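You operate a simulated robot arm through the tools that you are given. There is no shell and no other tool.

The job below is to be done with a simulated robot arm. You get a single attempt, and the scene is never put back.

## Task
Shut the grey oven's door and vent, heat it, then switch off.
Fine: door and vent shut and dial to 60 before you switch on; switch off once the needle is in the green; the tray stays in.

The check looks at the end state, three seconds after you hand in, the way a careful person would. Anything else that was tipped, shoved, dropped, spilled or broken makes it a failure.

## Robot
A 6-joint arm with a two-finger gripper, fixed in place. Base frame: the origin is on the floor under the middle of its stand, x ahead of it, y to its left, z up; the work surface is at about z = 800. Units: mm, degrees, N and s.
With the tool pointing down near the work surface it reaches from about 320 to 840 mm from the base axis. Its first joint turns from -166.0 to 166.0 degrees. Payload 2.45 kg.
The tool frame sits at the grasp point between the pads (the TCP): z along the fingers, y along the line on which they close. The tips reach 20 mm beyond it. The gripper opens to 140 mm; its body begins 168 mm behind the TCP.
Orientation is that of the tool frame in the base frame, as a unit quaternion [x, y, z, w]. With the fingers straight down and closing along the base's y, the tool's x points along the base's -x, its y along +y and its z along -z.

## Interface
- The arm moves only by the tool move_arm. Its argument "steps" is one flat list of numbers, 7 for each row, row after row: the gripper command, from -1 (shut) to 1 (fully open), values between in proportion, then the shift along the tool's x, y, z in cm, then the turn, a rotation vector about the tool's x, y, z in degrees. In form: [hand, x, y, z, wx, wy, wz, hand, x, y, z, wx, wy, wz, ...]. A call has 1 to 20 rows; each row shifts and turns the commanded pose from where the row before left it, along the tool's axes as they then stand. Rows are played at 5 a second. More than 50 mm and 8.6 degrees between two rows, or a gripper value outside its range, and nothing of the call is played. Where a pose cannot be reached the arm comes as near as it can. A force on the tool above 40 N (or 10 N above the force at the start of the call, whichever is more), or a blocked arm, ends the call early, and 0.2 s more pass. The fingers move at their own pace (about 45 mm/s each) and stop on an object; they squeeze with about 40 N. The grip force told is the motor's: it shows also when the fingers shut on nothing. Time passes only in rows, and 0.2 s behind the last, so rows that do not move let the fingers close. The reply holds the time, the measured pose of the TCP, the force on the tool along the base axes, the opening and the grip force, in the units named above and with some noise, with the torque about the TCP (base axes, N m) and any sound that the robot's microphone picked up, and new pictures: "pictures" is both (left out), scene, wrist or none.
- Cameras (640 x 400 px; columns grow to the right, rows downward): "scene" is fixed at [49.8, 499, 1767.5]; the picture's right is [-0.49, -0.87, 0.00], its down [-0.61, 0.34, -0.71] and it looks along [0.62, -0.35, -0.70] (base axes); focal length 304 px, centre (320, 200). "wrist" rides on the gripper at [78, 11, -209] in the tool frame; the picture's right is [-0.14, 0.99, 0.00], its down [-0.92, -0.13, -0.37] and it looks along [-0.37, -0.05, 0.93] (tool axes); focal length 280 px, centre (320, 200). There is no depth. A picture from a camera that has moved, and an enlarged one, comes with that camera's place and axes in the base frame and with its lens.
- lift_body(by): moves the trunk up (or, below 0, down) by that many mm; the arm rides with it, the base frame stays. It gives what a move gives, with no picture.
- inspect(camera, box): a new picture of the part [left, top, right, bottom] of that camera's present view, enlarged. It takes no simulated time.
- close_job(): hands the job in; it is judged then, once.

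Places have to be worked out from the pictures, the camera data and where the tool is seen. Open the gripper and draw the arm clear of the work before you hand the job in, unless the task says otherwise.

The tools are called after "Call:" as name(argument=value, ...) on one line, values as JSON. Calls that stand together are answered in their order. move_arm: Moves the arm, as the interface text tells. Its arguments: {"type":"object","properties":{"steps":{"type":"array","items":{"type":"number"}},"pictures":{"type":"string","enum":["both","scene","wrist","none"]}},"required":["steps"]} The other tools are called the same way: lift_body (by) moves the trunk up or down; inspect (camera, box) takes an enlarged picture of a part of a camera's view; close_job () hands the job in.

At the start:

```text
clock: 0.0
position: [490.8, 315.3, 1446.6]
orientation: [0.0, 1.0, 0.0, 0.0]
force: [0.4, -0.1, 0.5]
moment: [0.04, -0.01, -0.05]
finger_gap: 140.0
grasp_force: 0.0
trunk travel left (down, up): [-175.0, 55.0]
```

scene: 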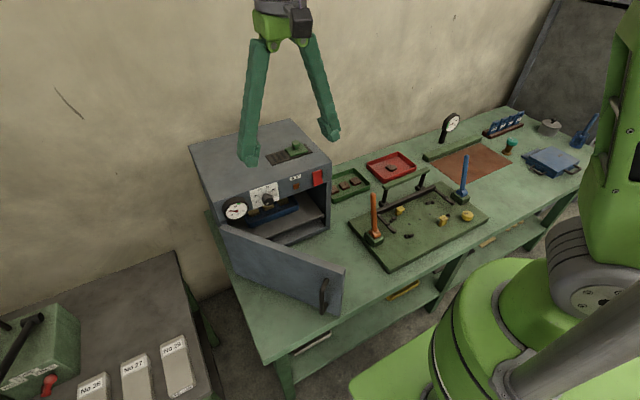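
wrist: 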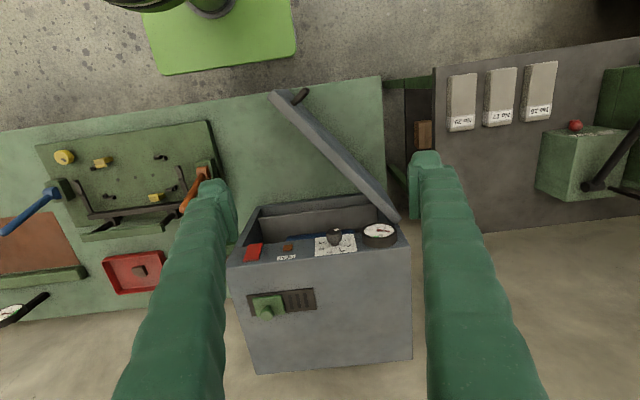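

I'll start by looking closely at the oven from both cameras, before moving anything.

Call:
inspect(camera="scene", box=[180, 110, 360, 222])

Call:
inspect(camera="scene", box=[200, 200, 360, 300])

Call:
inspect(camera="wrist", box=[220, 180, 420, 305])

Call:
inspect(camera="wrist", box=[230, 80, 420, 200])

```text
3.56 times, centred on (270, 166) of scene
camera zoom: at [49.8, 499.0, 1767.5], right [-0.49, -0.87, 0.0], down [-0.61, 0.34, -0.71], along [0.62, -0.35, -0.7], focal length 1082 px, centre (498, 321)
```

zoom: 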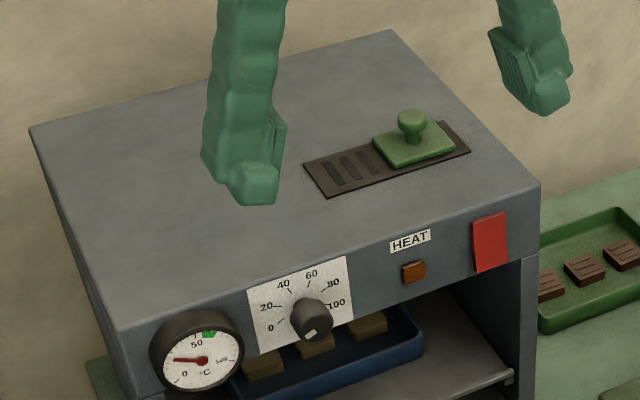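

```text
4.00 times, centred on (280, 250) of scene
camera zoom: at [49.8, 499.0, 1767.5], right [-0.49, -0.87, 0.0], down [-0.61, 0.34, -0.71], along [0.62, -0.35, -0.7], focal length 1217 px, centre (480, 0)
```

zoom: 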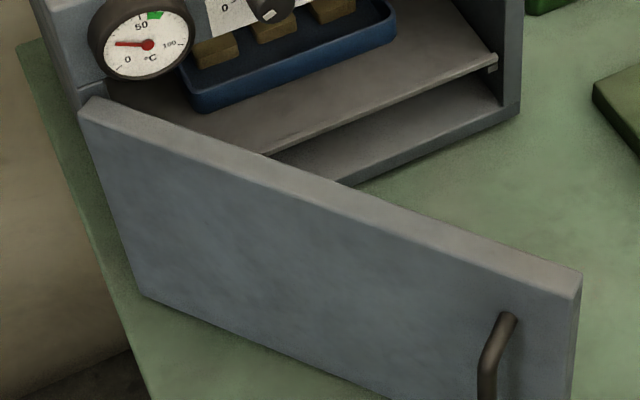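

```text
3.20 times, centred on (320, 242) of wrist
camera zoom: at [411.4, 325.6, 1655.1], right [0.14, 0.99, 0.0], down [0.92, -0.13, 0.37], along [0.37, -0.05, -0.93], focal length 897 px, centre (320, 64)
```

zoom: 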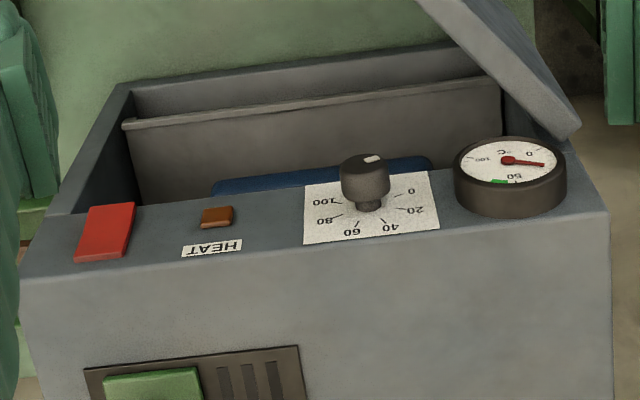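

```text
3.33 times, centred on (325, 140) of wrist
camera zoom: at [411.4, 325.6, 1655.1], right [0.14, 0.99, 0.0], down [0.92, -0.13, 0.37], along [0.37, -0.05, -0.93], focal length 935 px, centre (303, 400)
```

zoom: 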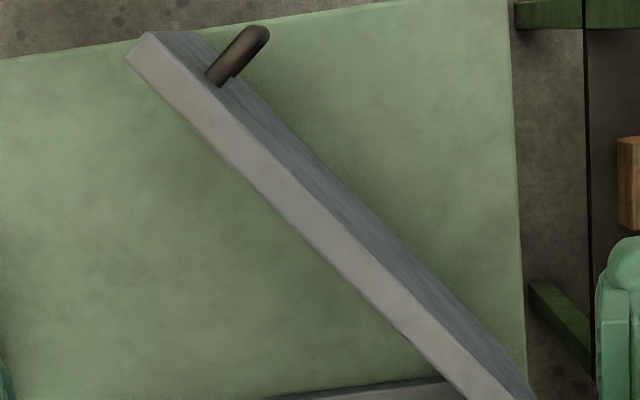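

The oven stands at about x 745–1075, y 65–467, with its top at z≈1137. Its door is open about 54°, hinged on the +y side, with the free end near (405, 225, 1047). I'll look at the levers and the rest of the bench, then shut the fingers and move beside the door's outer face.

Call:
inspect(camera="scene", box=[320, 100, 500, 280])

Call:
inspect(camera="wrist", box=[20, 110, 240, 250])

Call:
inspect(camera="scene", box=[215, 165, 340, 245])

```text
2.22 times, centred on (410, 190) of scene
camera zoom: at [49.8, 499.0, 1767.5], right [-0.49, -0.87, 0.0], down [-0.61, 0.34, -0.71], along [0.62, -0.35, -0.7], focal length 676 px, centre (120, 222)
```

zoom: 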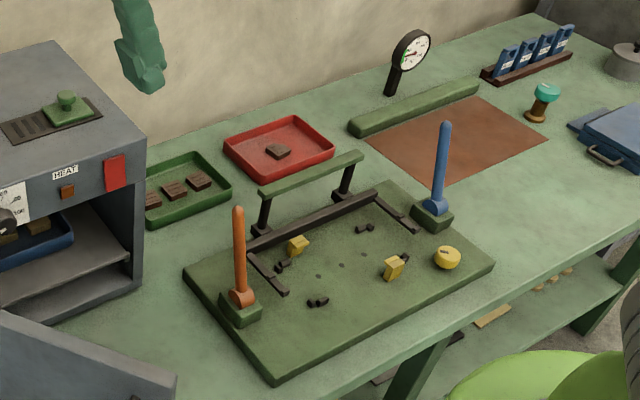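

```text
2.86 times, centred on (130, 180) of wrist
camera zoom: at [411.4, 325.6, 1655.1], right [0.14, 0.99, 0.0], down [0.92, -0.13, 0.37], along [0.37, -0.05, -0.93], focal length 801 px, centre (863, 257)
```

zoom: 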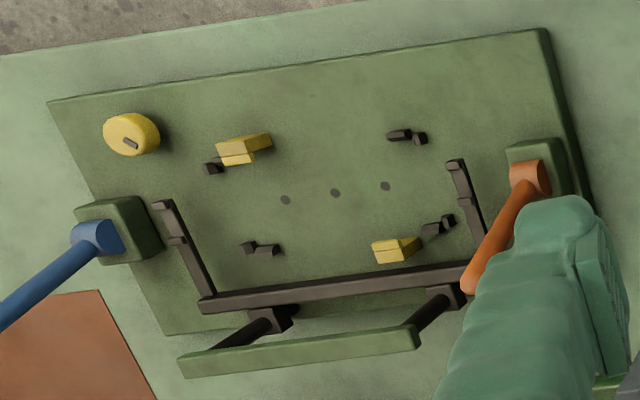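

```text
5.00 times, centred on (278, 205) of scene
camera zoom: at [49.8, 499.0, 1767.5], right [-0.49, -0.87, 0.0], down [-0.61, 0.34, -0.71], along [0.62, -0.35, -0.7], focal length 1521 px, centre (532, 175)
```

zoom: 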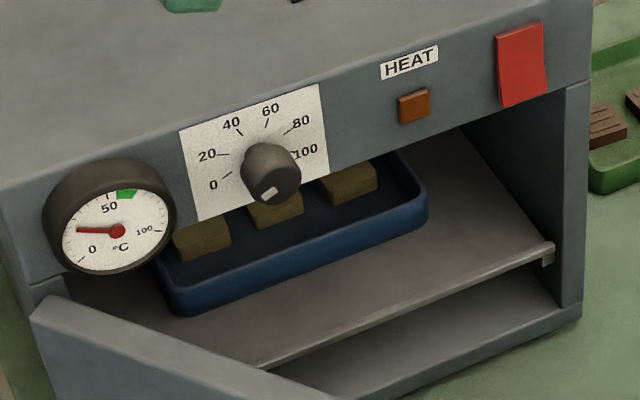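

The controls are now legible: gauge on the left, dial plate 0–100, a HEAT lamp and a red rocker on the right. The orange lever's tip is near (646, −58, 1012), clear of the door's swing. I'll shut the fingers, then move beside the door's outer face and come down partway.

Call:
move_arm(steps=[-1, 3, 0.5, 0, 0, 0, 0, -1, 3, 0.5, 0, 0, 0, 0, -1, 3, 0, 0, 0, 0, 0, -1, 0, 0, 4.5, 0, 0, 0, -1, 0, 0, 4.5, 0, 0, 0, -1, 0, 0, 4.5, 0, 0, 0, -1, 0, 0, 4.5, 0, 0, 0, -1, 0, 0, 4.5, 0, 0, 0, -1, 0, 0, 4.5, 0, 0, 0, -1, 0, 0, 4.5, 0, 0, 0], pictures="both")

```text
clock: 2.2
position: [399.8, 324.9, 1131.9]
orientation: [-0.001, 1.0, 0.0, 0.001]
force: [0.5, -0.2, -0.1]
moment: [0.01, 0.03, 0.0]
finger_gap: 0.2
grasp_force: 29.0
trunk travel left (down, up): [-175.0, 55.0]
camera wrist: at [321.6, 335.2, 1340.4], right [0.14, 0.99, 0.0], down [0.92, -0.13, 0.37], along [0.37, -0.05, -0.93], focal length 280 px, centre (320, 200)
```

scene: 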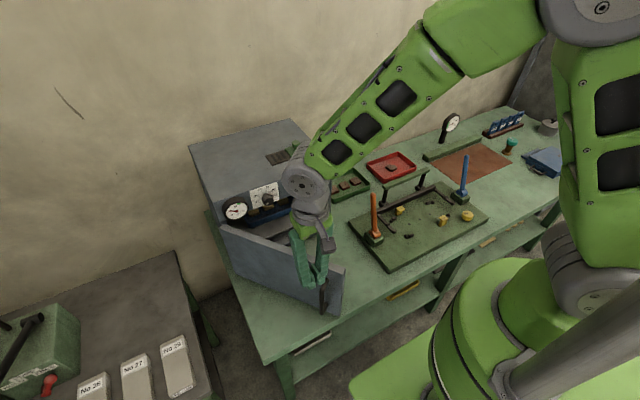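
wrist: 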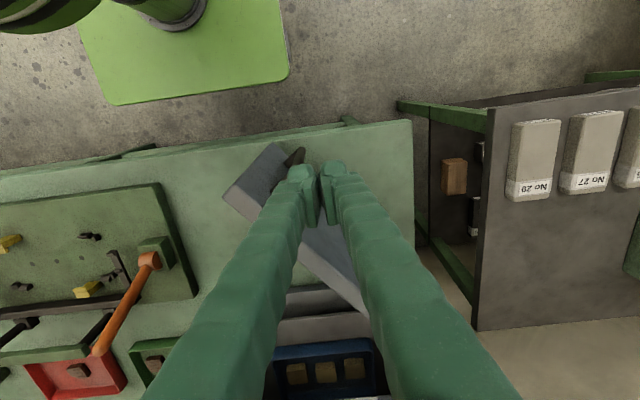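

The fingers are shut at (400, 325, 1132), about 80 mm outside the door's outer face. The door handle is close to this line, so I'll shift toward the hinge, to about (450, 358), and then lower to z≈1000.

Call:
move_arm(steps=[-1, -2.5, 1.7, 0, 0, 0, 0, -1, -2.5, 1.6, 0, 0, 0, 0, -1, 0, 0, 4.4, 0, 0, 0, -1, 0, 0, 4.4, 0, 0, 0, -1, 0, 0, 4.4, 0, 0, 0], pictures="both")

```text
clock: 3.4
position: [452.8, 359.1, 1000.3]
orientation: [0.0, 1.0, 0.001, 0.0]
force: [-0.6, -0.2, -0.4]
moment: [0.0, 0.0, 0.03]
finger_gap: 0.1
grasp_force: 29.6
trunk travel left (down, up): [-175.0, 55.0]
camera wrist: at [372.9, 370.1, 1209.1], right [0.14, 0.99, 0.0], down [0.92, -0.13, 0.37], along [0.36, -0.05, -0.93], focal length 280 px, centre (320, 200)
```

scene: 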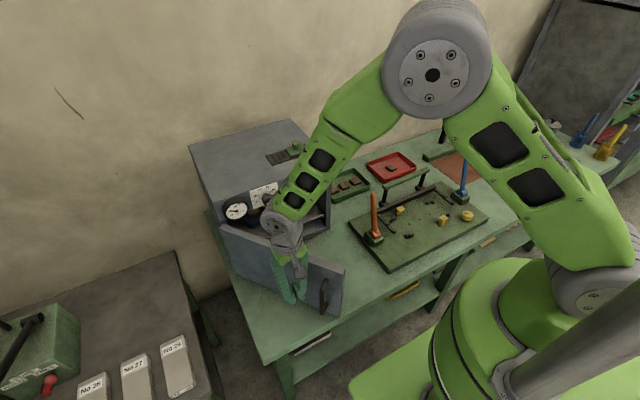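
wrist: 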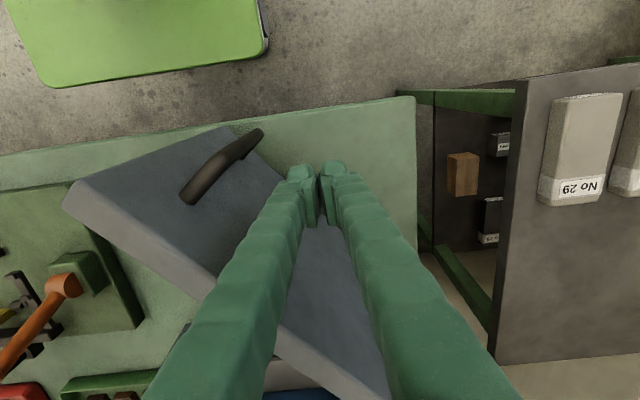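

The tool is in place beside the door and the handle is off to one side. I'll push the door along its arc about the hinge in small steps, and stop before it closes so I can check.

Call:
move_arm(steps=[-1, -1.8, -2.1, 0, 0, 0, 0, -1, -1.8, -2.1, 0, 0, 0, 0, -1, -1.33, -1.85, 0, 0, 0, 0, -1, -1.33, -1.85, 0, 0, 0, 0, -1, -1.8, -1.8, 0, 0, 0, 0, -1, -1.8, -1.8, 0, 0, 0, 0, -1, -2.07, -1.45, 0, 0, 0, 0, -1, -2.07, -1.45, 0, 0, 0, 0], pictures="both")

```text
clock: 5.2
position: [589.5, 215.9, 998.1]
orientation: [0.0, 1.0, 0.0, 0.0]
force: [-0.6, 0.3, 0.2]
moment: [0.04, 0.03, 0.0]
finger_gap: 0.2
grasp_force: 29.3
trunk travel left (down, up): [-175.0, 55.0]
camera wrist: at [511.8, 225.6, 1207.4], right [0.14, 0.99, 0.0], down [0.92, -0.13, 0.37], along [0.36, -0.05, -0.93], focal length 280 px, centre (320, 200)
```

scene: 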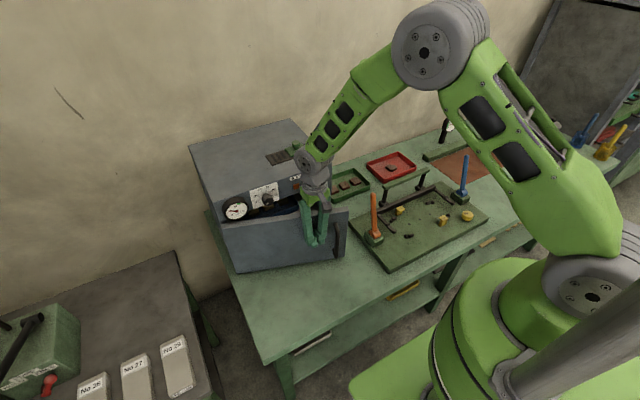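
wrist: 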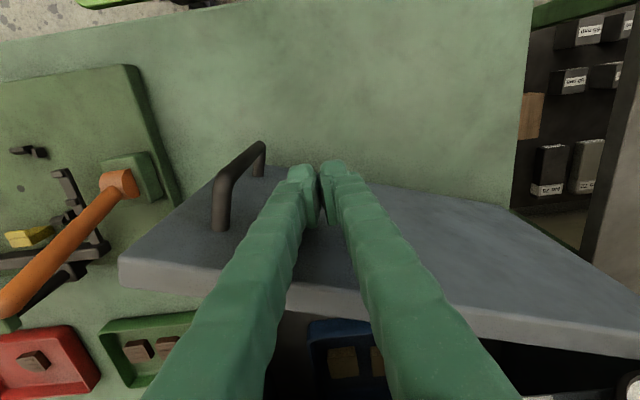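

The door is following, now about 20° from shut. I'll keep to the arc, with smaller steps near the end until I feel the stop.

Call:
move_arm(steps=[-1, -2.4, -1.1, 0, 0, 0, 0, -1, -2.4, -1.1, 0, 0, 0, 0, -1, -2.0, -0.6, 0, 0, 0, 0, -1, -1.5, -0.4, 0, 0, 0, 0, -1, -1.0, -0.2, 0, 0, 0, 0, -1, -1.0, 0, 0, 0, 0, 0, -1, -0.8, 0, 0, 0, 0, 0, -1, -0.6, 0, 0, 0, 0, 0], pictures="both")

```text
clock: 6.8
position: [687.7, 181.2, 995.8]
orientation: [0.0, 1.0, -0.003, -0.013]
force: [-11.3, 0.2, -0.3]
moment: [0.03, 0.14, 0.02]
finger_gap: 6.0
grasp_force: 29.8
trunk travel left (down, up): [-175.0, 55.0]
stopped in row 8: the force on the tool passed its limit at 46 N (the readings are from after the stop); the commanded pose is now the measured one
camera wrist: at [615.1, 191.2, 1206.7], right [0.14, 0.99, -0.01], down [0.93, -0.13, 0.35], along [0.34, -0.05, -0.94], focal length 280 px, centre (320, 200)
```

scene: 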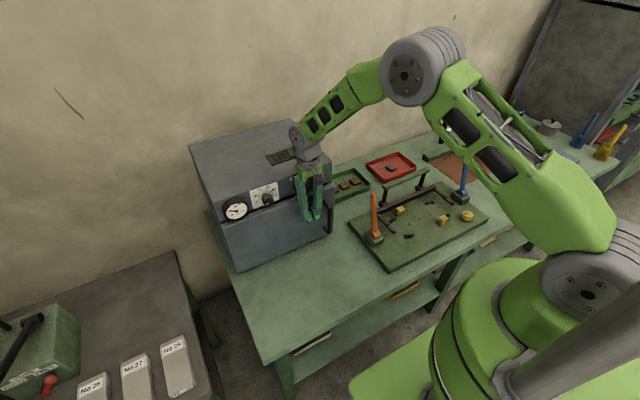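
wrist: 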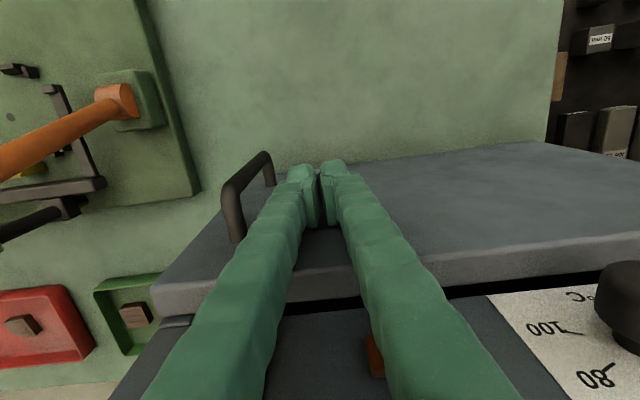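

The push stopped on a firm contact at 46 N. I'll inspect the seam between the door and the panel to see whether the door is really shut.

Call:
inspect(camera="wrist", box=[140, 220, 640, 400])

Call:
inspect(camera="scene", box=[190, 150, 350, 280])

```text
1.28 times, centred on (390, 310) of wrist
camera zoom: at [615.1, 191.2, 1206.7], right [0.14, 0.99, -0.01], down [0.93, -0.13, 0.35], along [0.34, -0.05, -0.94], focal length 359 px, centre (230, 59)
```

zoom: 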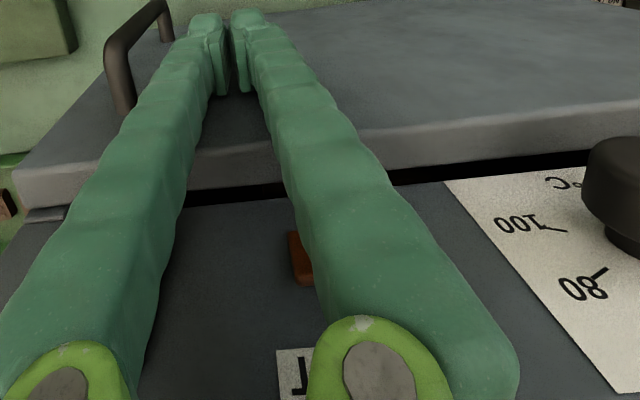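

```text
3.08 times, centred on (270, 215) of scene
camera zoom: at [49.8, 499.0, 1767.5], right [-0.49, -0.87, 0.0], down [-0.61, 0.34, -0.71], along [0.62, -0.35, -0.7], focal length 936 px, centre (474, 154)
```

zoom: 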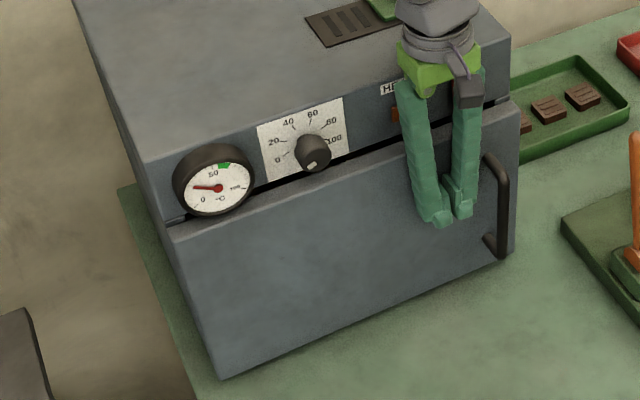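

By triangulation the door's outer face runs from (718, 62) to (726, 379), parallel to the oven front within error, so the door looks shut. I'll back straight off and lift, then tilt the tool forward so the wrist camera can see the front panel.

Call:
move_arm(steps=[-1, 2.5, 0, 0, 0, 0, 0, -1, 3.5, 0, 0, 0, 0, 0, -1, 4, 0, 0, 0, 0, 0, -1, 4, 0, -3, 0, 0, 0, -1, 0, 2, -4.5, 0, 0, 0, 0, 0, 2.5, -4, 0, -8, 0, 0, 0, 2, -2, 0, -8, 0, 0.5, 0, 0, 0, 0, -8, 0, 0.5, 0, 0, 0, 0, -8, 0, 0.5, 0, 0, 0, 0, -8, 0, 0.5, 0, 0, 0, 0, -8, 0], pictures="both")

```text
clock: 9.2
position: [550.6, 245.9, 1133.9]
orientation: [-0.002, 0.917, -0.002, 0.398]
force: [0.7, 1.1, -0.6]
moment: [-0.04, 0.01, -0.01]
finger_gap: 105.3
grasp_force: 0.1
trunk travel left (down, up): [-175.0, 55.0]
camera wrist: at [344.2, 256.5, 1220.0], right [0.09, 0.99, 0.1], down [0.36, -0.12, 0.92], along [0.93, -0.05, -0.37], focal length 280 px, centre (320, 200)
```

scene: 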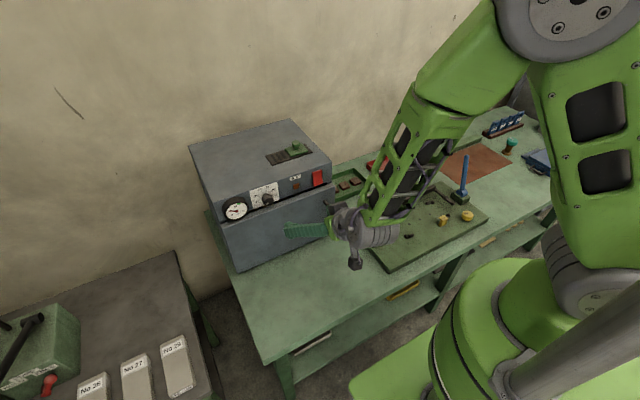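
wrist: 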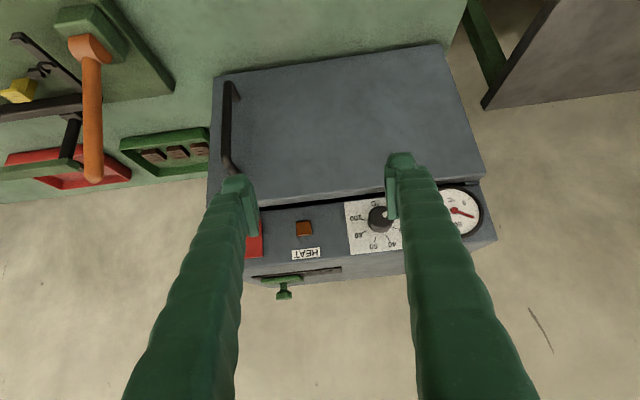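

This is a good (upside-down) view of the panel, with the door lying against the front. I'll enlarge the dial, switch and gauge.

Call:
inspect(camera="wrist", box=[330, 175, 510, 285])

Call:
inspect(camera="wrist", box=[200, 180, 360, 310])

Call:
inspect(camera="scene", box=[190, 110, 350, 240])

```text
3.56 times, centred on (420, 230) of wrist
camera zoom: at [344.2, 256.5, 1220.0], right [0.09, 0.99, 0.1], down [0.36, -0.12, 0.92], along [0.93, -0.05, -0.37], focal length 997 px, centre (-36, 93)
```

zoom: 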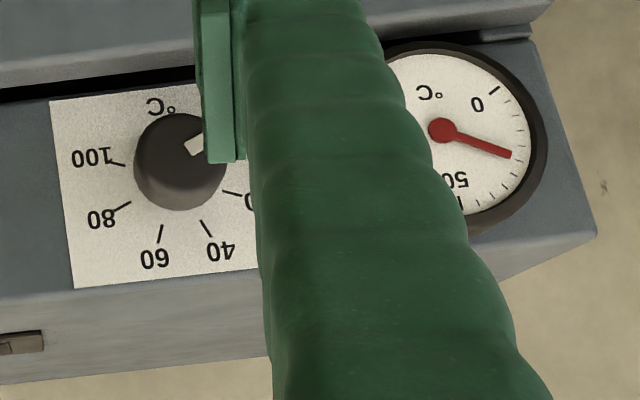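

```text
3.08 times, centred on (280, 245) of wrist
camera zoom: at [344.2, 256.5, 1220.0], right [0.09, 0.99, 0.1], down [0.36, -0.12, 0.92], along [0.93, -0.05, -0.37], focal length 863 px, centre (443, 62)
```

zoom: 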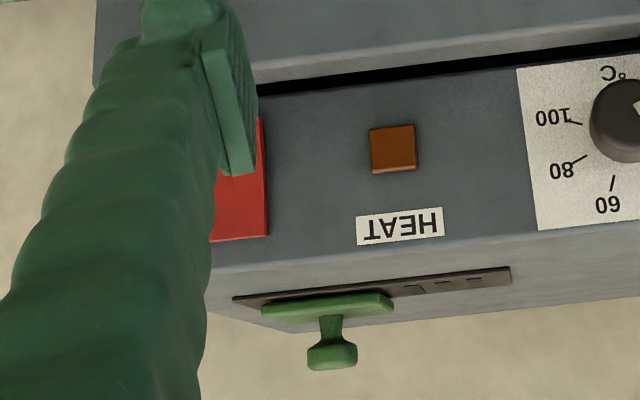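

```text
3.08 times, centred on (270, 175) of scene
camera zoom: at [49.8, 499.0, 1767.5], right [-0.49, -0.87, 0.0], down [-0.61, 0.34, -0.71], along [0.62, -0.35, -0.7], focal length 936 px, centre (474, 277)
```

zoom: 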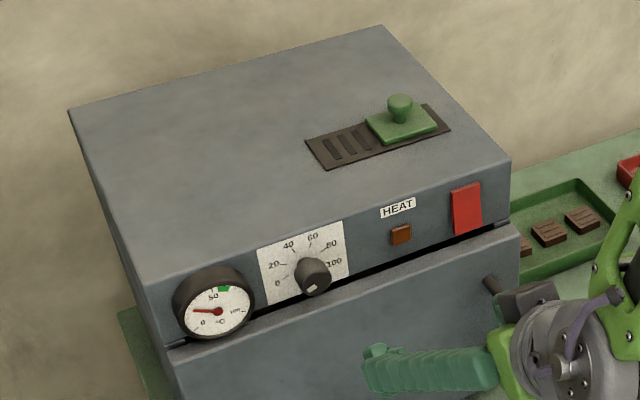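

The dial plate and switch are legible, and the vent's slider is on the −y half of its frame with the slots uncovered on the +y side. The vent knob is near (846, 141, 1165), so I'll shut the fingers and travel above the oven to its −y side.

Call:
move_arm(steps=[-1, -3.07, 0, -2.86, 0, 0, 0, -1, -3.07, 0, -2.86, 0, 0, 0, -1, -3.07, 0, -2.86, 0, 0, 0, -1, -2.46, -2.25, 2.64, 0, 0, 0, -1, -2.46, -2.25, 2.64, 0, 0, 0, -1, -2.46, -2.25, 2.64, 0, 0, 0, -1, -2.46, -2.25, 2.64, 0, 0, 0, -1, -2.46, -2.25, 2.64, 0, 0, 0, -1, -2.46, -2.25, 2.64, 0, 0, 0, -1, -2.46, -2.25, 2.64, 0, 0, 0, -1, -2.46, -2.25, 2.64, 0, 0, 0], pictures="both")

```text
clock: 11.6
position: [842.0, 64.1, 1257.0]
orientation: [-0.001, 0.918, -0.001, 0.397]
force: [0.6, 0.3, -0.9]
moment: [0.02, -0.01, 0.04]
finger_gap: 0.0
grasp_force: 29.5
trunk travel left (down, up): [-175.0, 55.0]
camera wrist: at [635.3, 75.4, 1344.2], right [0.09, 0.99, 0.1], down [0.36, -0.12, 0.92], along [0.93, -0.05, -0.37], focal length 280 px, centre (320, 200)
```

scene: 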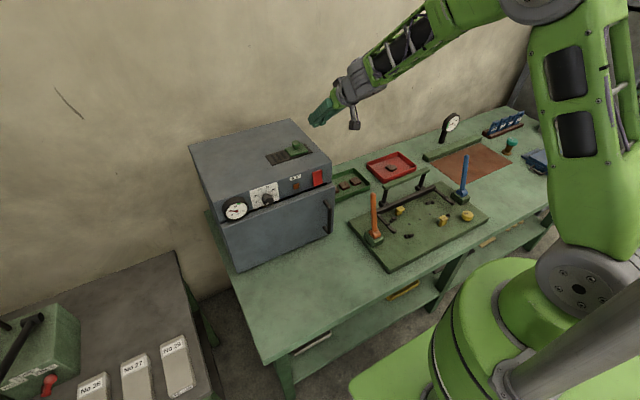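
wrist: 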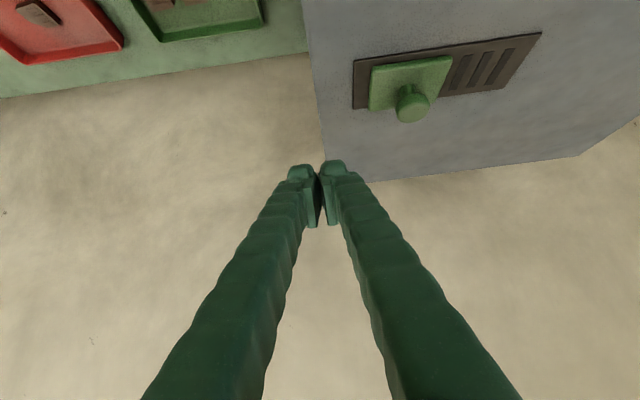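

From this closer view the oven top is really at about z 1157, with the front at x≈730. The vent frame spans y 104–255, and the knob head is at about (831, 151, 1190) with the slots uncovered on its +y side. I'll lower beside the knob first and check alignment before pushing.

Call:
move_arm(steps=[-1, 2.0, 0, 1.1, 0, 0, 0, -1, 2.0, 0, 1.1, 0, 0, 0, -1, 1.83, 0, 0.95, 0, 0, 0, -1, 0, 1.5, 0, 0, 0, 0, -1, 0, 1.5, 0, 0, 0, 0], pictures="both")

```text
clock: 12.8
position: [825.0, 98.0, 1195.1]
orientation: [-0.001, 0.918, -0.001, 0.398]
force: [-0.9, 0.3, -0.8]
moment: [-0.01, 0.04, 0.0]
finger_gap: 0.0
grasp_force: 29.7
trunk travel left (down, up): [-175.0, 55.0]
camera wrist: at [617.4, 108.5, 1281.4], right [0.09, 0.99, 0.1], down [0.36, -0.12, 0.92], along [0.93, -0.05, -0.37], focal length 280 px, centre (320, 200)
```

scene: 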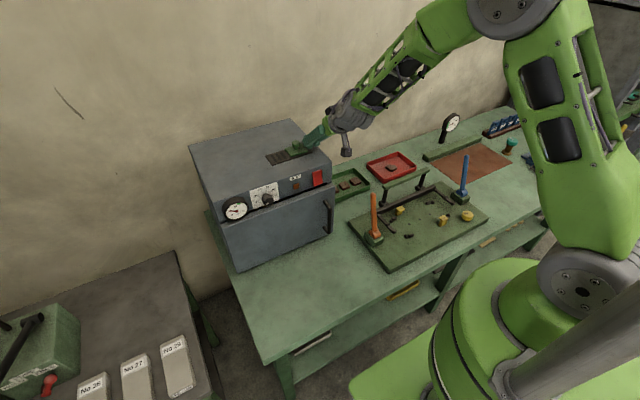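
wrist: 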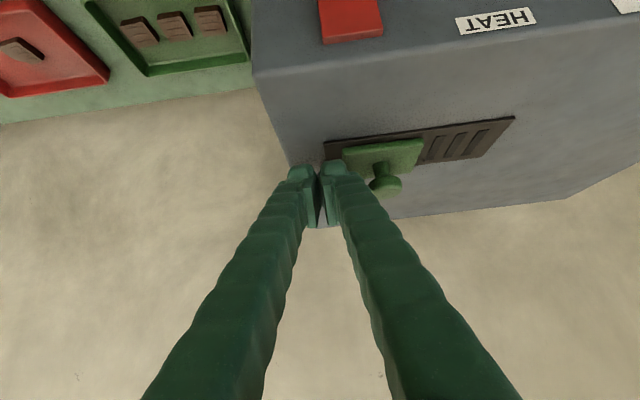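

Call:
inspect(camera="wrist", box=[270, 100, 530, 260])

Call:
inspect(camera="scene", box=[240, 110, 360, 185])

```text
2.46 times, centred on (400, 180) of wrist
camera zoom: at [617.4, 108.5, 1281.4], right [0.09, 0.99, 0.1], down [0.36, -0.12, 0.92], along [0.93, -0.05, -0.37], focal length 690 px, centre (123, 249)
```

zoom: 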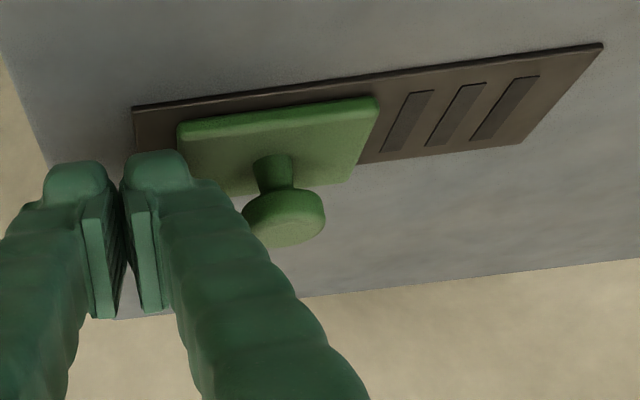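

```text
5.33 times, centred on (300, 148) of scene
camera zoom: at [49.8, 499.0, 1767.5], right [-0.49, -0.87, 0.0], down [-0.61, 0.34, -0.71], along [0.62, -0.35, -0.7], focal length 1623 px, centre (427, 480)
```

zoom: 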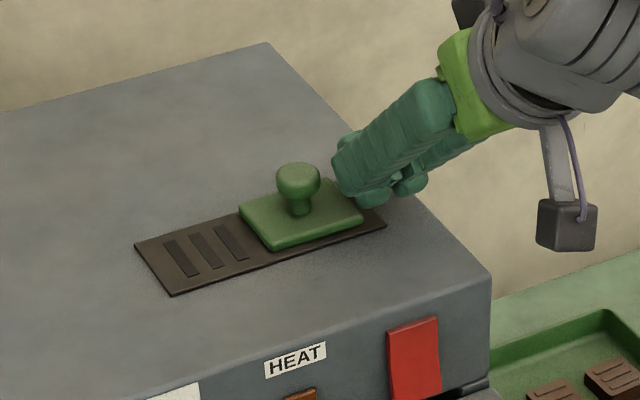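

The fingertips are just to the −y side of the vent knob and at its height, with three slots open beyond it. I'll push along +y in small steps.

Call:
move_arm(steps=[-1, 0, 1, 0, 0, 0, 0, -1, 0, 1, 0, 0, 0, 0, -1, 0, 1, 0, 0, 0, 0, -1, 0, 1, 0, 0, 0, 0, -1, 0, 1, 0, 0, 0, 0, -1, 0, 1, 0, 0, 0, 0], pictures="both")

```text
clock: 14.2
position: [823.3, 155.4, 1194.7]
orientation: [0.0, 0.918, -0.002, 0.397]
force: [0.2, -0.6, 0.5]
moment: [-0.02, 0.01, 0.0]
finger_gap: 0.0
grasp_force: 29.8
trunk travel left (down, up): [-175.0, 55.0]
camera wrist: at [617.7, 166.9, 1281.5], right [0.09, 0.99, 0.1], down [0.36, -0.12, 0.92], along [0.93, -0.05, -0.37], focal length 280 px, centre (320, 200)
```

scene: 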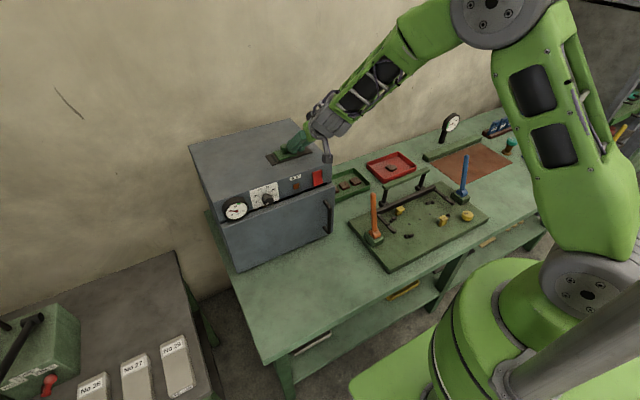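
wrist: 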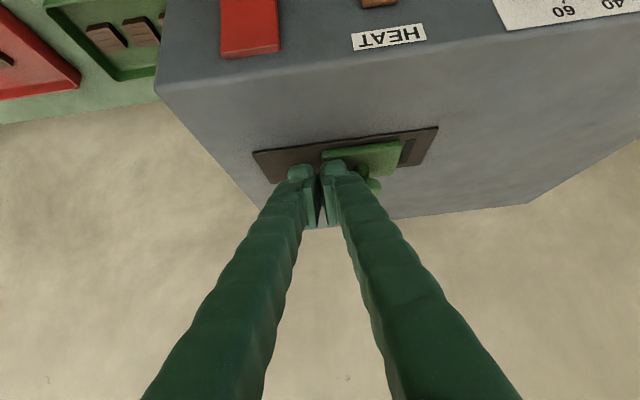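

The slider is moving and one slot still shows. I'll keep pushing gently in 5 mm steps to its stop.

Call:
move_arm(steps=[-1, 0, 0.5, 0, 0, 0, 0, -1, 0, 0.5, 0, 0, 0, 0, -1, 0, 0.5, 0, 0, 0, 0, -1, 0, 0.5, 0, 0, 0, 0, -1, 0, 0.5, 0, 0, 0, 0, -1, 0, 0.5, 0, 0, 0, 0], pictures="both")

```text
clock: 15.6
position: [824.7, 180.0, 1193.5]
orientation: [0.002, 0.918, -0.004, 0.398]
force: [-3.8, -19.8, 1.2]
moment: [0.02, -0.02, -0.13]
finger_gap: 0.0
grasp_force: 29.1
trunk travel left (down, up): [-175.0, 55.0]
camera wrist: at [617.5, 193.2, 1281.0], right [0.1, 0.99, 0.1], down [0.36, -0.13, 0.92], along [0.93, -0.06, -0.37], focal length 280 px, centre (320, 200)
```

scene: 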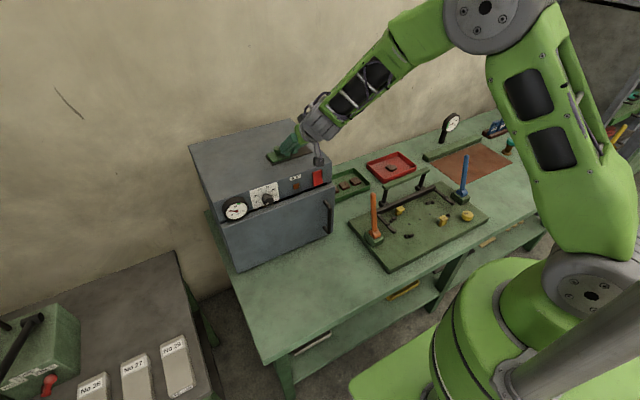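
wrist: 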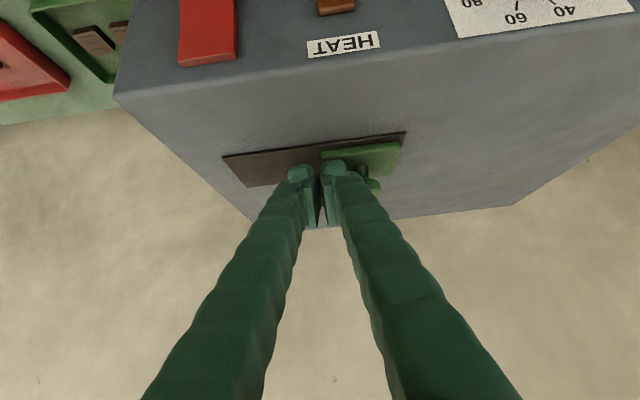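

The force rose to about 20 N in −y, so the slider has met its stop, and its plate now reaches the end of the frame. I'll back off sideways and lift before checking it.

Call:
move_arm(steps=[-1, 0, -1.5, 0, 0, 0, 0, -1, 0, -3, 0, 0, 0, 0, -1, -2.5, 0, -2.4, 0, 0, 0, -1, -2.5, 0, -2.4, 0, 0, 0, -1, 1.5, 0, -3.5, 0, 0, 0, -1, 1.5, 0, -3.5, 0, 0, 0], pictures="both")

```text
clock: 17.0
position: [750.7, 141.0, 1292.3]
orientation: [-0.001, 0.917, -0.002, 0.398]
force: [-0.3, 0.5, -0.1]
moment: [-0.01, -0.06, -0.02]
finger_gap: 0.0
grasp_force: 29.8
trunk travel left (down, up): [-175.0, 55.0]
camera wrist: at [544.4, 152.1, 1378.8], right [0.09, 0.99, 0.1], down [0.36, -0.12, 0.92], along [0.93, -0.05, -0.37], focal length 280 px, centre (320, 200)
```

scene: 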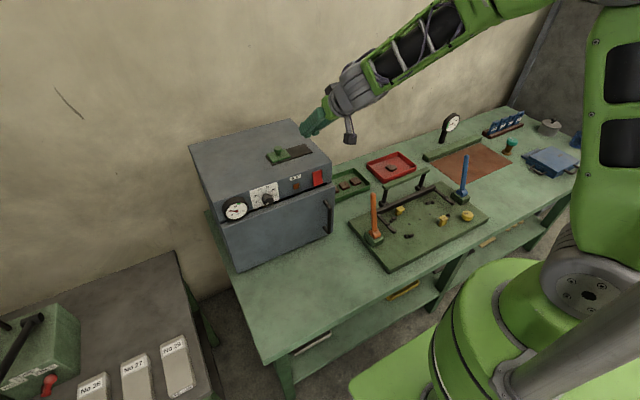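
wrist: 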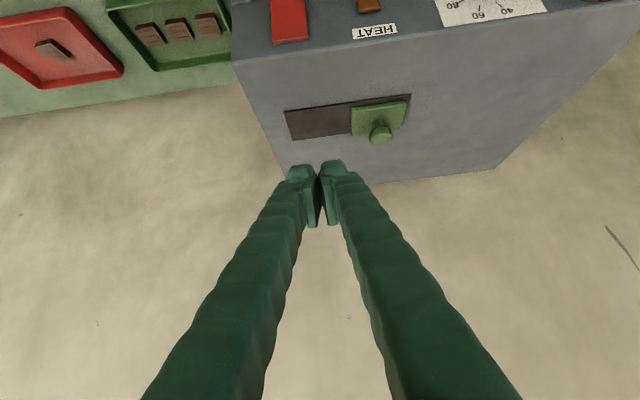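

Call:
inspect(camera="wrist", box=[260, 70, 440, 182])

Call:
inspect(camera="scene", box=[190, 115, 350, 280])

```text
3.56 times, centred on (350, 126) of wrist
camera zoom: at [544.4, 152.1, 1378.8], right [0.09, 0.99, 0.1], down [0.36, -0.12, 0.92], along [0.93, -0.05, -0.37], focal length 997 px, centre (213, 463)
```

zoom: 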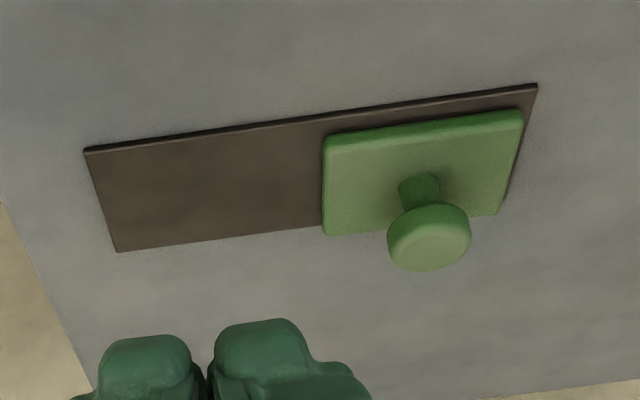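

```text
2.42 times, centred on (270, 198) of scene
camera zoom: at [49.8, 499.0, 1767.5], right [-0.49, -0.87, 0.0], down [-0.61, 0.34, -0.71], along [0.62, -0.35, -0.7], focal length 738 px, centre (441, 206)
```

zoom: 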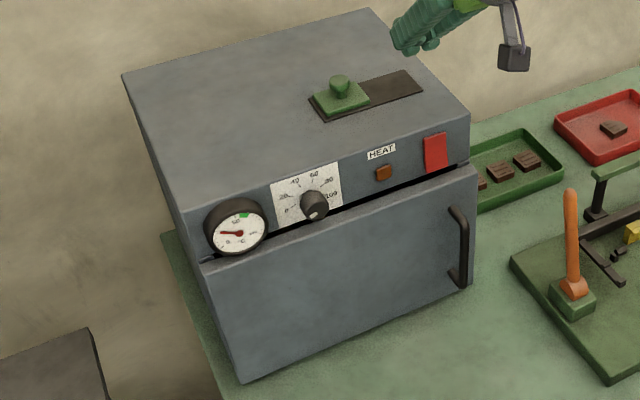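

The vent is shut and all its slots are covered, and the door looks shut in the scene view. Next I'll retreat in front of the panel, open the fingers and level the camera at the dial.

Call:
move_arm(steps=[-1, 2.06, 3.3, -2.18, 0, 0, 0, -1, 2.06, 3.3, -2.18, 0, 0, 0, -1, 2.06, 3.3, -2.18, 0, 0, 0, -1, 2.06, 3.3, -2.18, 0, 0, 0, -1, 2.06, 3.3, -2.18, 0, 0, 0, 0, 3.4, 0, 3.2, 0, 0, 0, 0.5, 3.4, 0, 3.2, 0, 0, 0, 1, 3.4, 0, 3.2, 0, 0, 0, 1, 3.4, 0, 3.2, 0, 0, 0, 1, 0, 0, 0, 0, -7.1, 0, 1, 0, 0, 0, 0, -7.1, 0, 1, 0, 0, 0, 0, -7.1, 0], pictures="both")

```text
clock: 19.6
position: [616.9, 328.4, 1123.6]
orientation: [-0.003, 0.831, -0.011, 0.557]
force: [0.6, -0.7, -0.1]
moment: [-0.02, 0.01, 0.01]
finger_gap: 139.1
grasp_force: 0.2
out of reach, approached as far as the arm can: row 11, 12
trunk travel left (down, up): [-175.0, 55.0]
camera wrist: at [392.7, 340.7, 1130.3], right [0.06, 0.99, 0.11], down [0.01, -0.11, 0.99], along [1.0, -0.06, -0.01], focal length 280 px, centre (320, 200)
```

scene: 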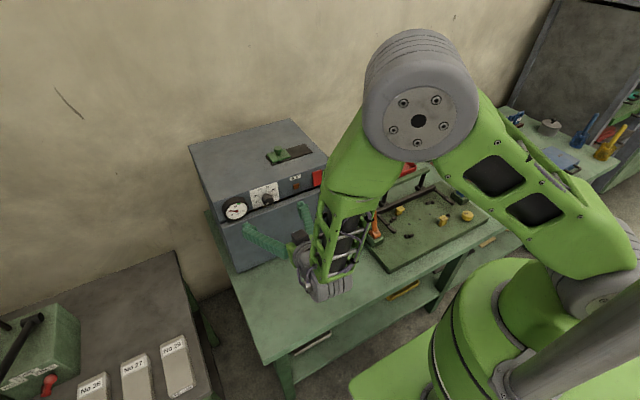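
wrist: 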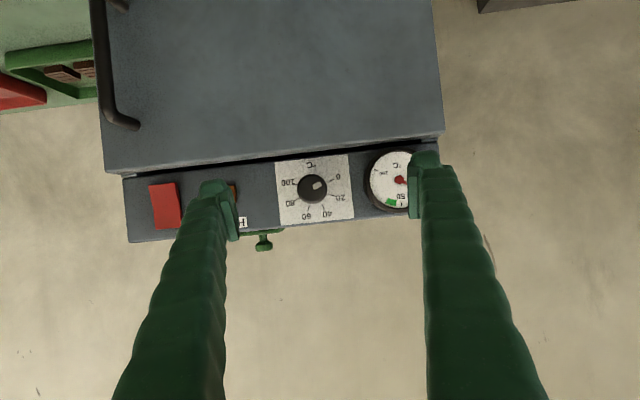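

The arm hit a folded limit a bit short of the commanded pose, but the dial is framed almost straight on. I'll enlarge it to read the pointer, and look at the switch and gauge too.

Call:
inspect(camera="wrist", box=[265, 145, 365, 235])

Call:
inspect(camera="wrist", box=[355, 140, 435, 220])

Call:
inspect(camera="wrist", box=[90, 120, 250, 260])

```text
4.44 times, centred on (315, 190) of wrist
camera zoom: at [392.7, 340.7, 1130.3], right [0.06, 0.99, 0.11], down [0.01, -0.11, 0.99], along [1.0, -0.06, -0.01], focal length 1246 px, centre (342, 244)
```

zoom: 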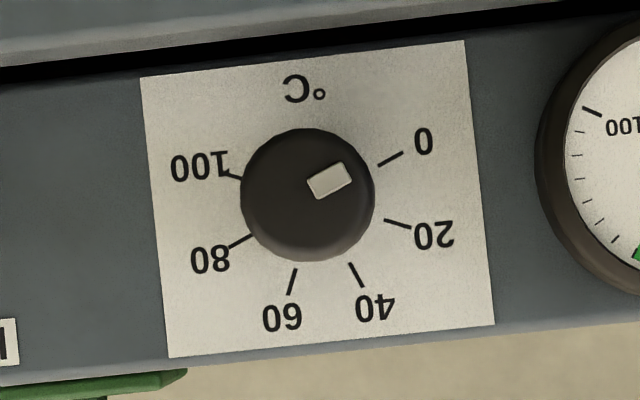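

```text
5.00 times, centred on (395, 180) of wrist
camera zoom: at [392.7, 340.7, 1130.3], right [0.06, 0.99, 0.11], down [0.01, -0.11, 0.99], along [1.0, -0.06, -0.01], focal length 1402 px, centre (-55, 300)
```

zoom: 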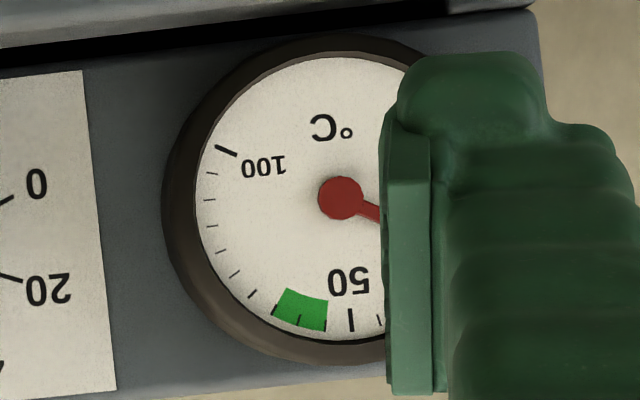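

```text
2.86 times, centred on (170, 190) of wrist
camera zoom: at [392.7, 340.7, 1130.3], right [0.06, 0.99, 0.11], down [0.01, -0.11, 0.99], along [1.0, -0.06, -0.01], focal length 801 px, centre (749, 229)
```

zoom: 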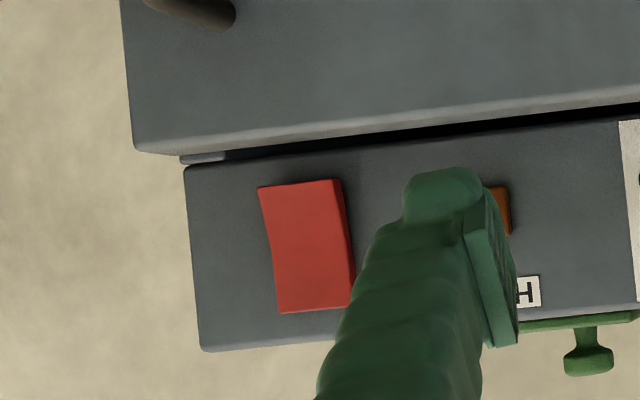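

The knob's pointer is at 0. The scale runs 45° per 20 units, with 60 at about 22° right of straight up, so the knob needs about +135° clockwise seen from the front. Its axis is near y 314.6, z 1114, with the front face at about x 700 and a diameter of about 33 mm. I'll move forward a little to leave the fold limit and see where the commanded pose stands.

Call:
move_arm(steps=[1, -0.94, 0, 2.32, 0, 0, 0, 1, -0.94, 0, 2.32, 0, 0, 0, 1, 0, 0, 0, 0, 0, 0], pictures="none")

```text
clock: 20.4
position: [667.0, 329.1, 1123.8]
orientation: [-0.001, 0.828, -0.002, 0.561]
force: [0.1, 0.3, -0.5]
moment: [0.02, -0.03, 0.0]
finger_gap: 139.6
grasp_force: 0.0
trunk travel left (down, up): [-175.0, 55.0]
```

The command was reset to the measured pose, so I'm at (667, 329, 1124) with the tool pitched 68°. I'll close the opening to about 80 mm, turn fully horizontal, and line up with the knob axis at a safe distance.

Call:
move_arm(steps=[0.143, 0, 0, 0, 0, -7.27, 0, 0.143, 0, 0, 0, 0, -7.27, 0, 0.143, 0, 0, 0, 0, -7.27, 0, 0.143, 0.96, -1.45, -1.7, 0, 0, 0, 0.143, 0, 0, 0, 0, 0, 0], pictures="both")

```text
clock: 21.6
position: [690.0, 372.6, 1148.9]
orientation: [-0.003, 0.708, -0.009, 0.706]
force: [-0.6, -0.9, 0.8]
moment: [0.0, -0.01, -0.01]
finger_gap: 80.0
grasp_force: 0.1
out of reach, approached as far as the arm can: row 1, 2, 3, 4
trunk travel left (down, up): [-175.0, 55.0]
camera wrist: at [480.7, 384.4, 1072.2], right [0.01, 0.99, 0.12], down [-0.37, -0.11, 0.92], along [0.93, -0.05, 0.36], focal length 280 px, centre (320, 200)
```

scene: 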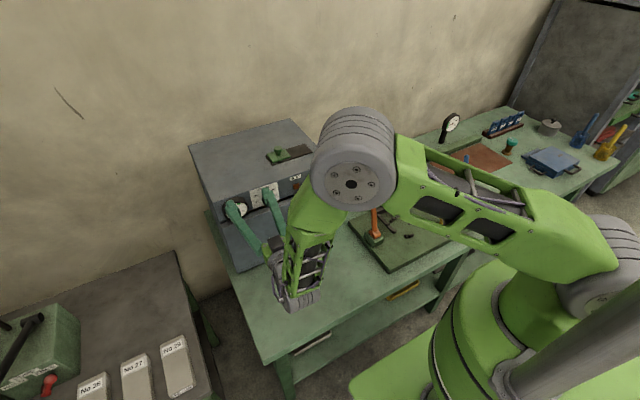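
wrist: 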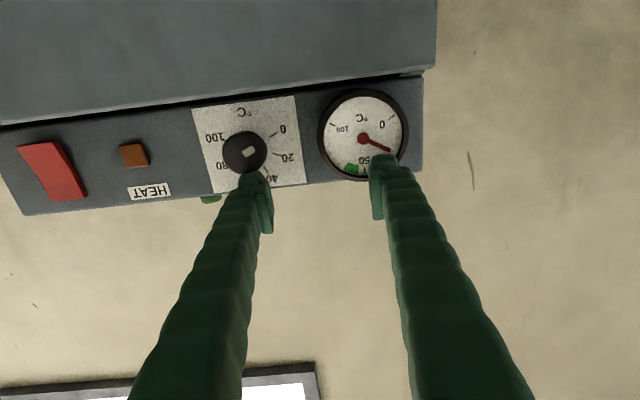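

With the tool horizontal the arm could not bend its wrist enough and drifted outward and upward toward the gauge, though nothing was touched (force ≈ 1 N). I'll go straight up, tilt back and retreat. Lowering the trunk after that should make the forearm more level and the wrist bend easier.

Call:
move_arm(steps=[0.143, -4, 0, 0, 0, 0, 0, 0.143, -4, 0, 0, 0, 0, 0, 0.143, -4, 0, 0, 0, 0, 0, 0.143, -4, 0, 0, 0, 0, 0, 0.143, 0, 0, 0, 0, 8, 0, 0.143, 0, 0, 0, 0, 8, 0, 0.143, 0, 0, 0, 0, 8, 0, 0.143, 0, 0, 0, 0, 8, 0, 0.143, 0, 0, 0, 0, 8, 0, 0.143, 1.13, -1.45, -3.29, 0, 0, 0, 0.143, 1.13, -1.45, -3.29, 0, 0, 0, 0.143, 1.13, -1.45, -3.29, 0, 0, 0, 0.143, 1.13, -1.45, -3.29, 0, 0, 0], pictures="scene")

```text
clock: 24.4
position: [560.1, 314.5, 1357.9]
orientation: [-0.001, 0.907, -0.001, 0.422]
force: [-1.4, -0.8, 0.8]
moment: [0.02, -0.03, 0.03]
finger_gap: 80.0
grasp_force: 0.1
trunk travel left (down, up): [-175.0, 55.0]
```

scene: 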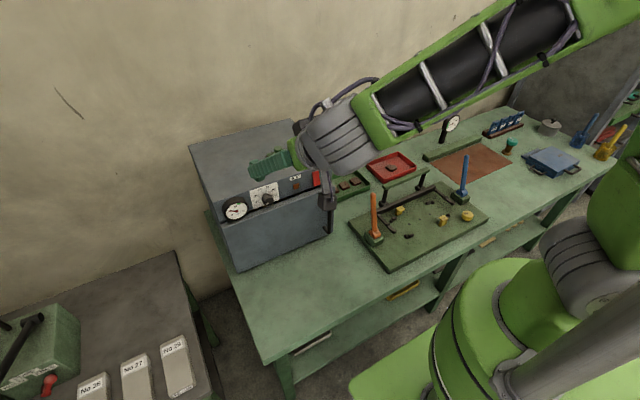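

I'm now clear at (560, 314.5, 1358) with the tool tilted 50°. Lowering the trunk by 175 mm brings the TCP to about z 1183, still free of everything.

Call:
lift_body(by=-170)

```text
clock: 26.3
position: [561.0, 315.3, 1186.5]
orientation: [-0.002, 0.907, -0.001, 0.422]
force: [0.0, 0.2, -0.2]
moment: [0.0, 0.03, -0.02]
finger_gap: 80.3
grasp_force: 0.1
trunk travel left (down, up): [-5.0, 225.0]
```

The trunk is down. I'll turn the tool to horizontal here and see whether the full pose is reached now.

Call:
move_arm(steps=[0.143, 0, 0, 0, 0, -8, 0, 0.143, 0, 0, 0, 0, -8, 0, 0.143, 0, 0, 0, 0, -8, 0, 0.143, 0, 0, 0, 0, -8, 0, 0.143, 0, 0, 0, 0, -8, 0], pictures="scene")

```text
clock: 27.5
position: [561.5, 316.2, 1187.3]
orientation: [-0.002, 0.707, -0.001, 0.708]
force: [-0.2, -0.2, 0.1]
moment: [0.0, -0.02, -0.01]
finger_gap: 80.0
grasp_force: 0.1
trunk travel left (down, up): [-5.0, 225.0]
```

scene: 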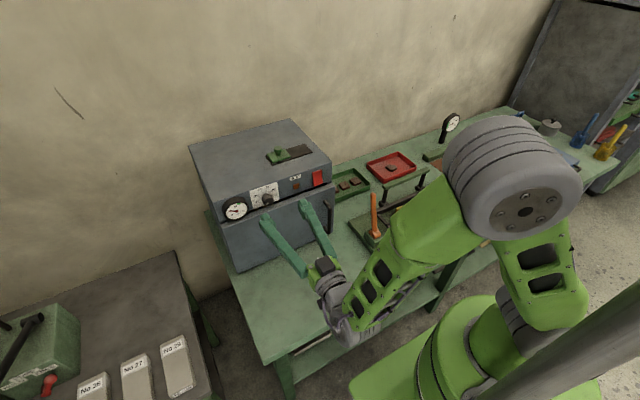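

The horizontal pose is now reached exactly at (561.5, 316.2, 1187.3). I'll come down to the knob's axis height, move in to x≈640, roll −35° and open to about 52 mm before checking alignment.

Call:
move_arm(steps=[-0.257, 2.43, -0.05, 2.5, 0, 0, 0, -0.257, 2.43, -0.05, 2.5, 0, 0, 0, -0.257, 2.43, -0.05, 2.5, 0, 0, 0, -0.257, 0, 0, 0, 0, 0, -7, -0.257, 0, 0, 0, 0, 0, -7, -0.257, 0, 0, 0, 0, 0, -7, -0.257, 0, 0, 0, 0, 0, -7, -0.257, 0, 0, 0, 0, 0, -7], pictures="both")

```text
clock: 29.3
position: [635.6, 314.5, 1113.6]
orientation: [-0.216, 0.674, -0.213, 0.674]
force: [0.4, -0.8, 0.0]
moment: [-0.07, 0.0, -0.02]
finger_gap: 51.8
grasp_force: 0.0
trunk travel left (down, up): [-5.0, 225.0]
camera wrist: at [426.6, 277.5, 1044.3], right [0.0, 0.89, -0.46], down [-0.37, 0.43, 0.83], along [0.93, 0.17, 0.33], focal length 280 px, centre (320, 200)
```

scene: 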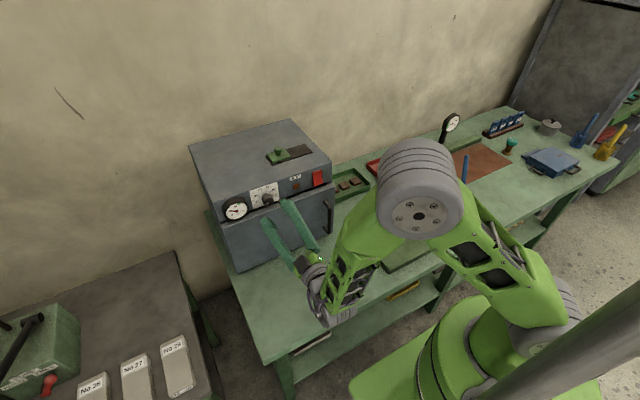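
wrist: 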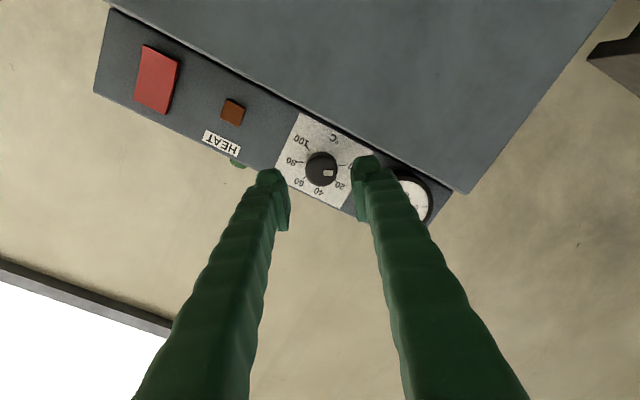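

The knob sits right between the fingers in the picture. I'll zoom in to check that its centre agrees with the tool axis.

Call:
inspect(camera="wrist", box=[240, 100, 440, 240])

```text
2.86 times, centred on (340, 170) of wrist
camera zoom: at [426.6, 277.5, 1044.3], right [0.0, 0.89, -0.46], down [-0.37, 0.43, 0.83], along [0.93, 0.17, 0.33], focal length 801 px, centre (263, 286)
```

zoom: 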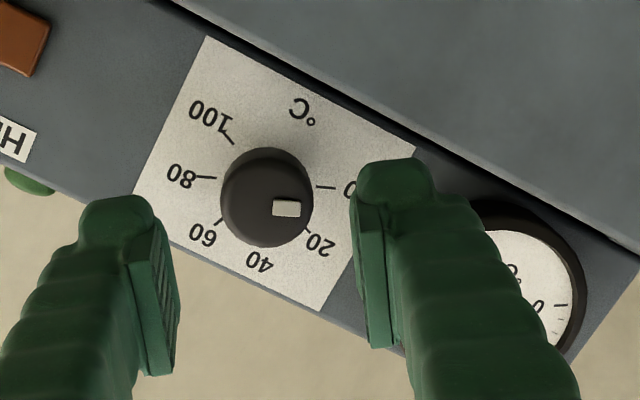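

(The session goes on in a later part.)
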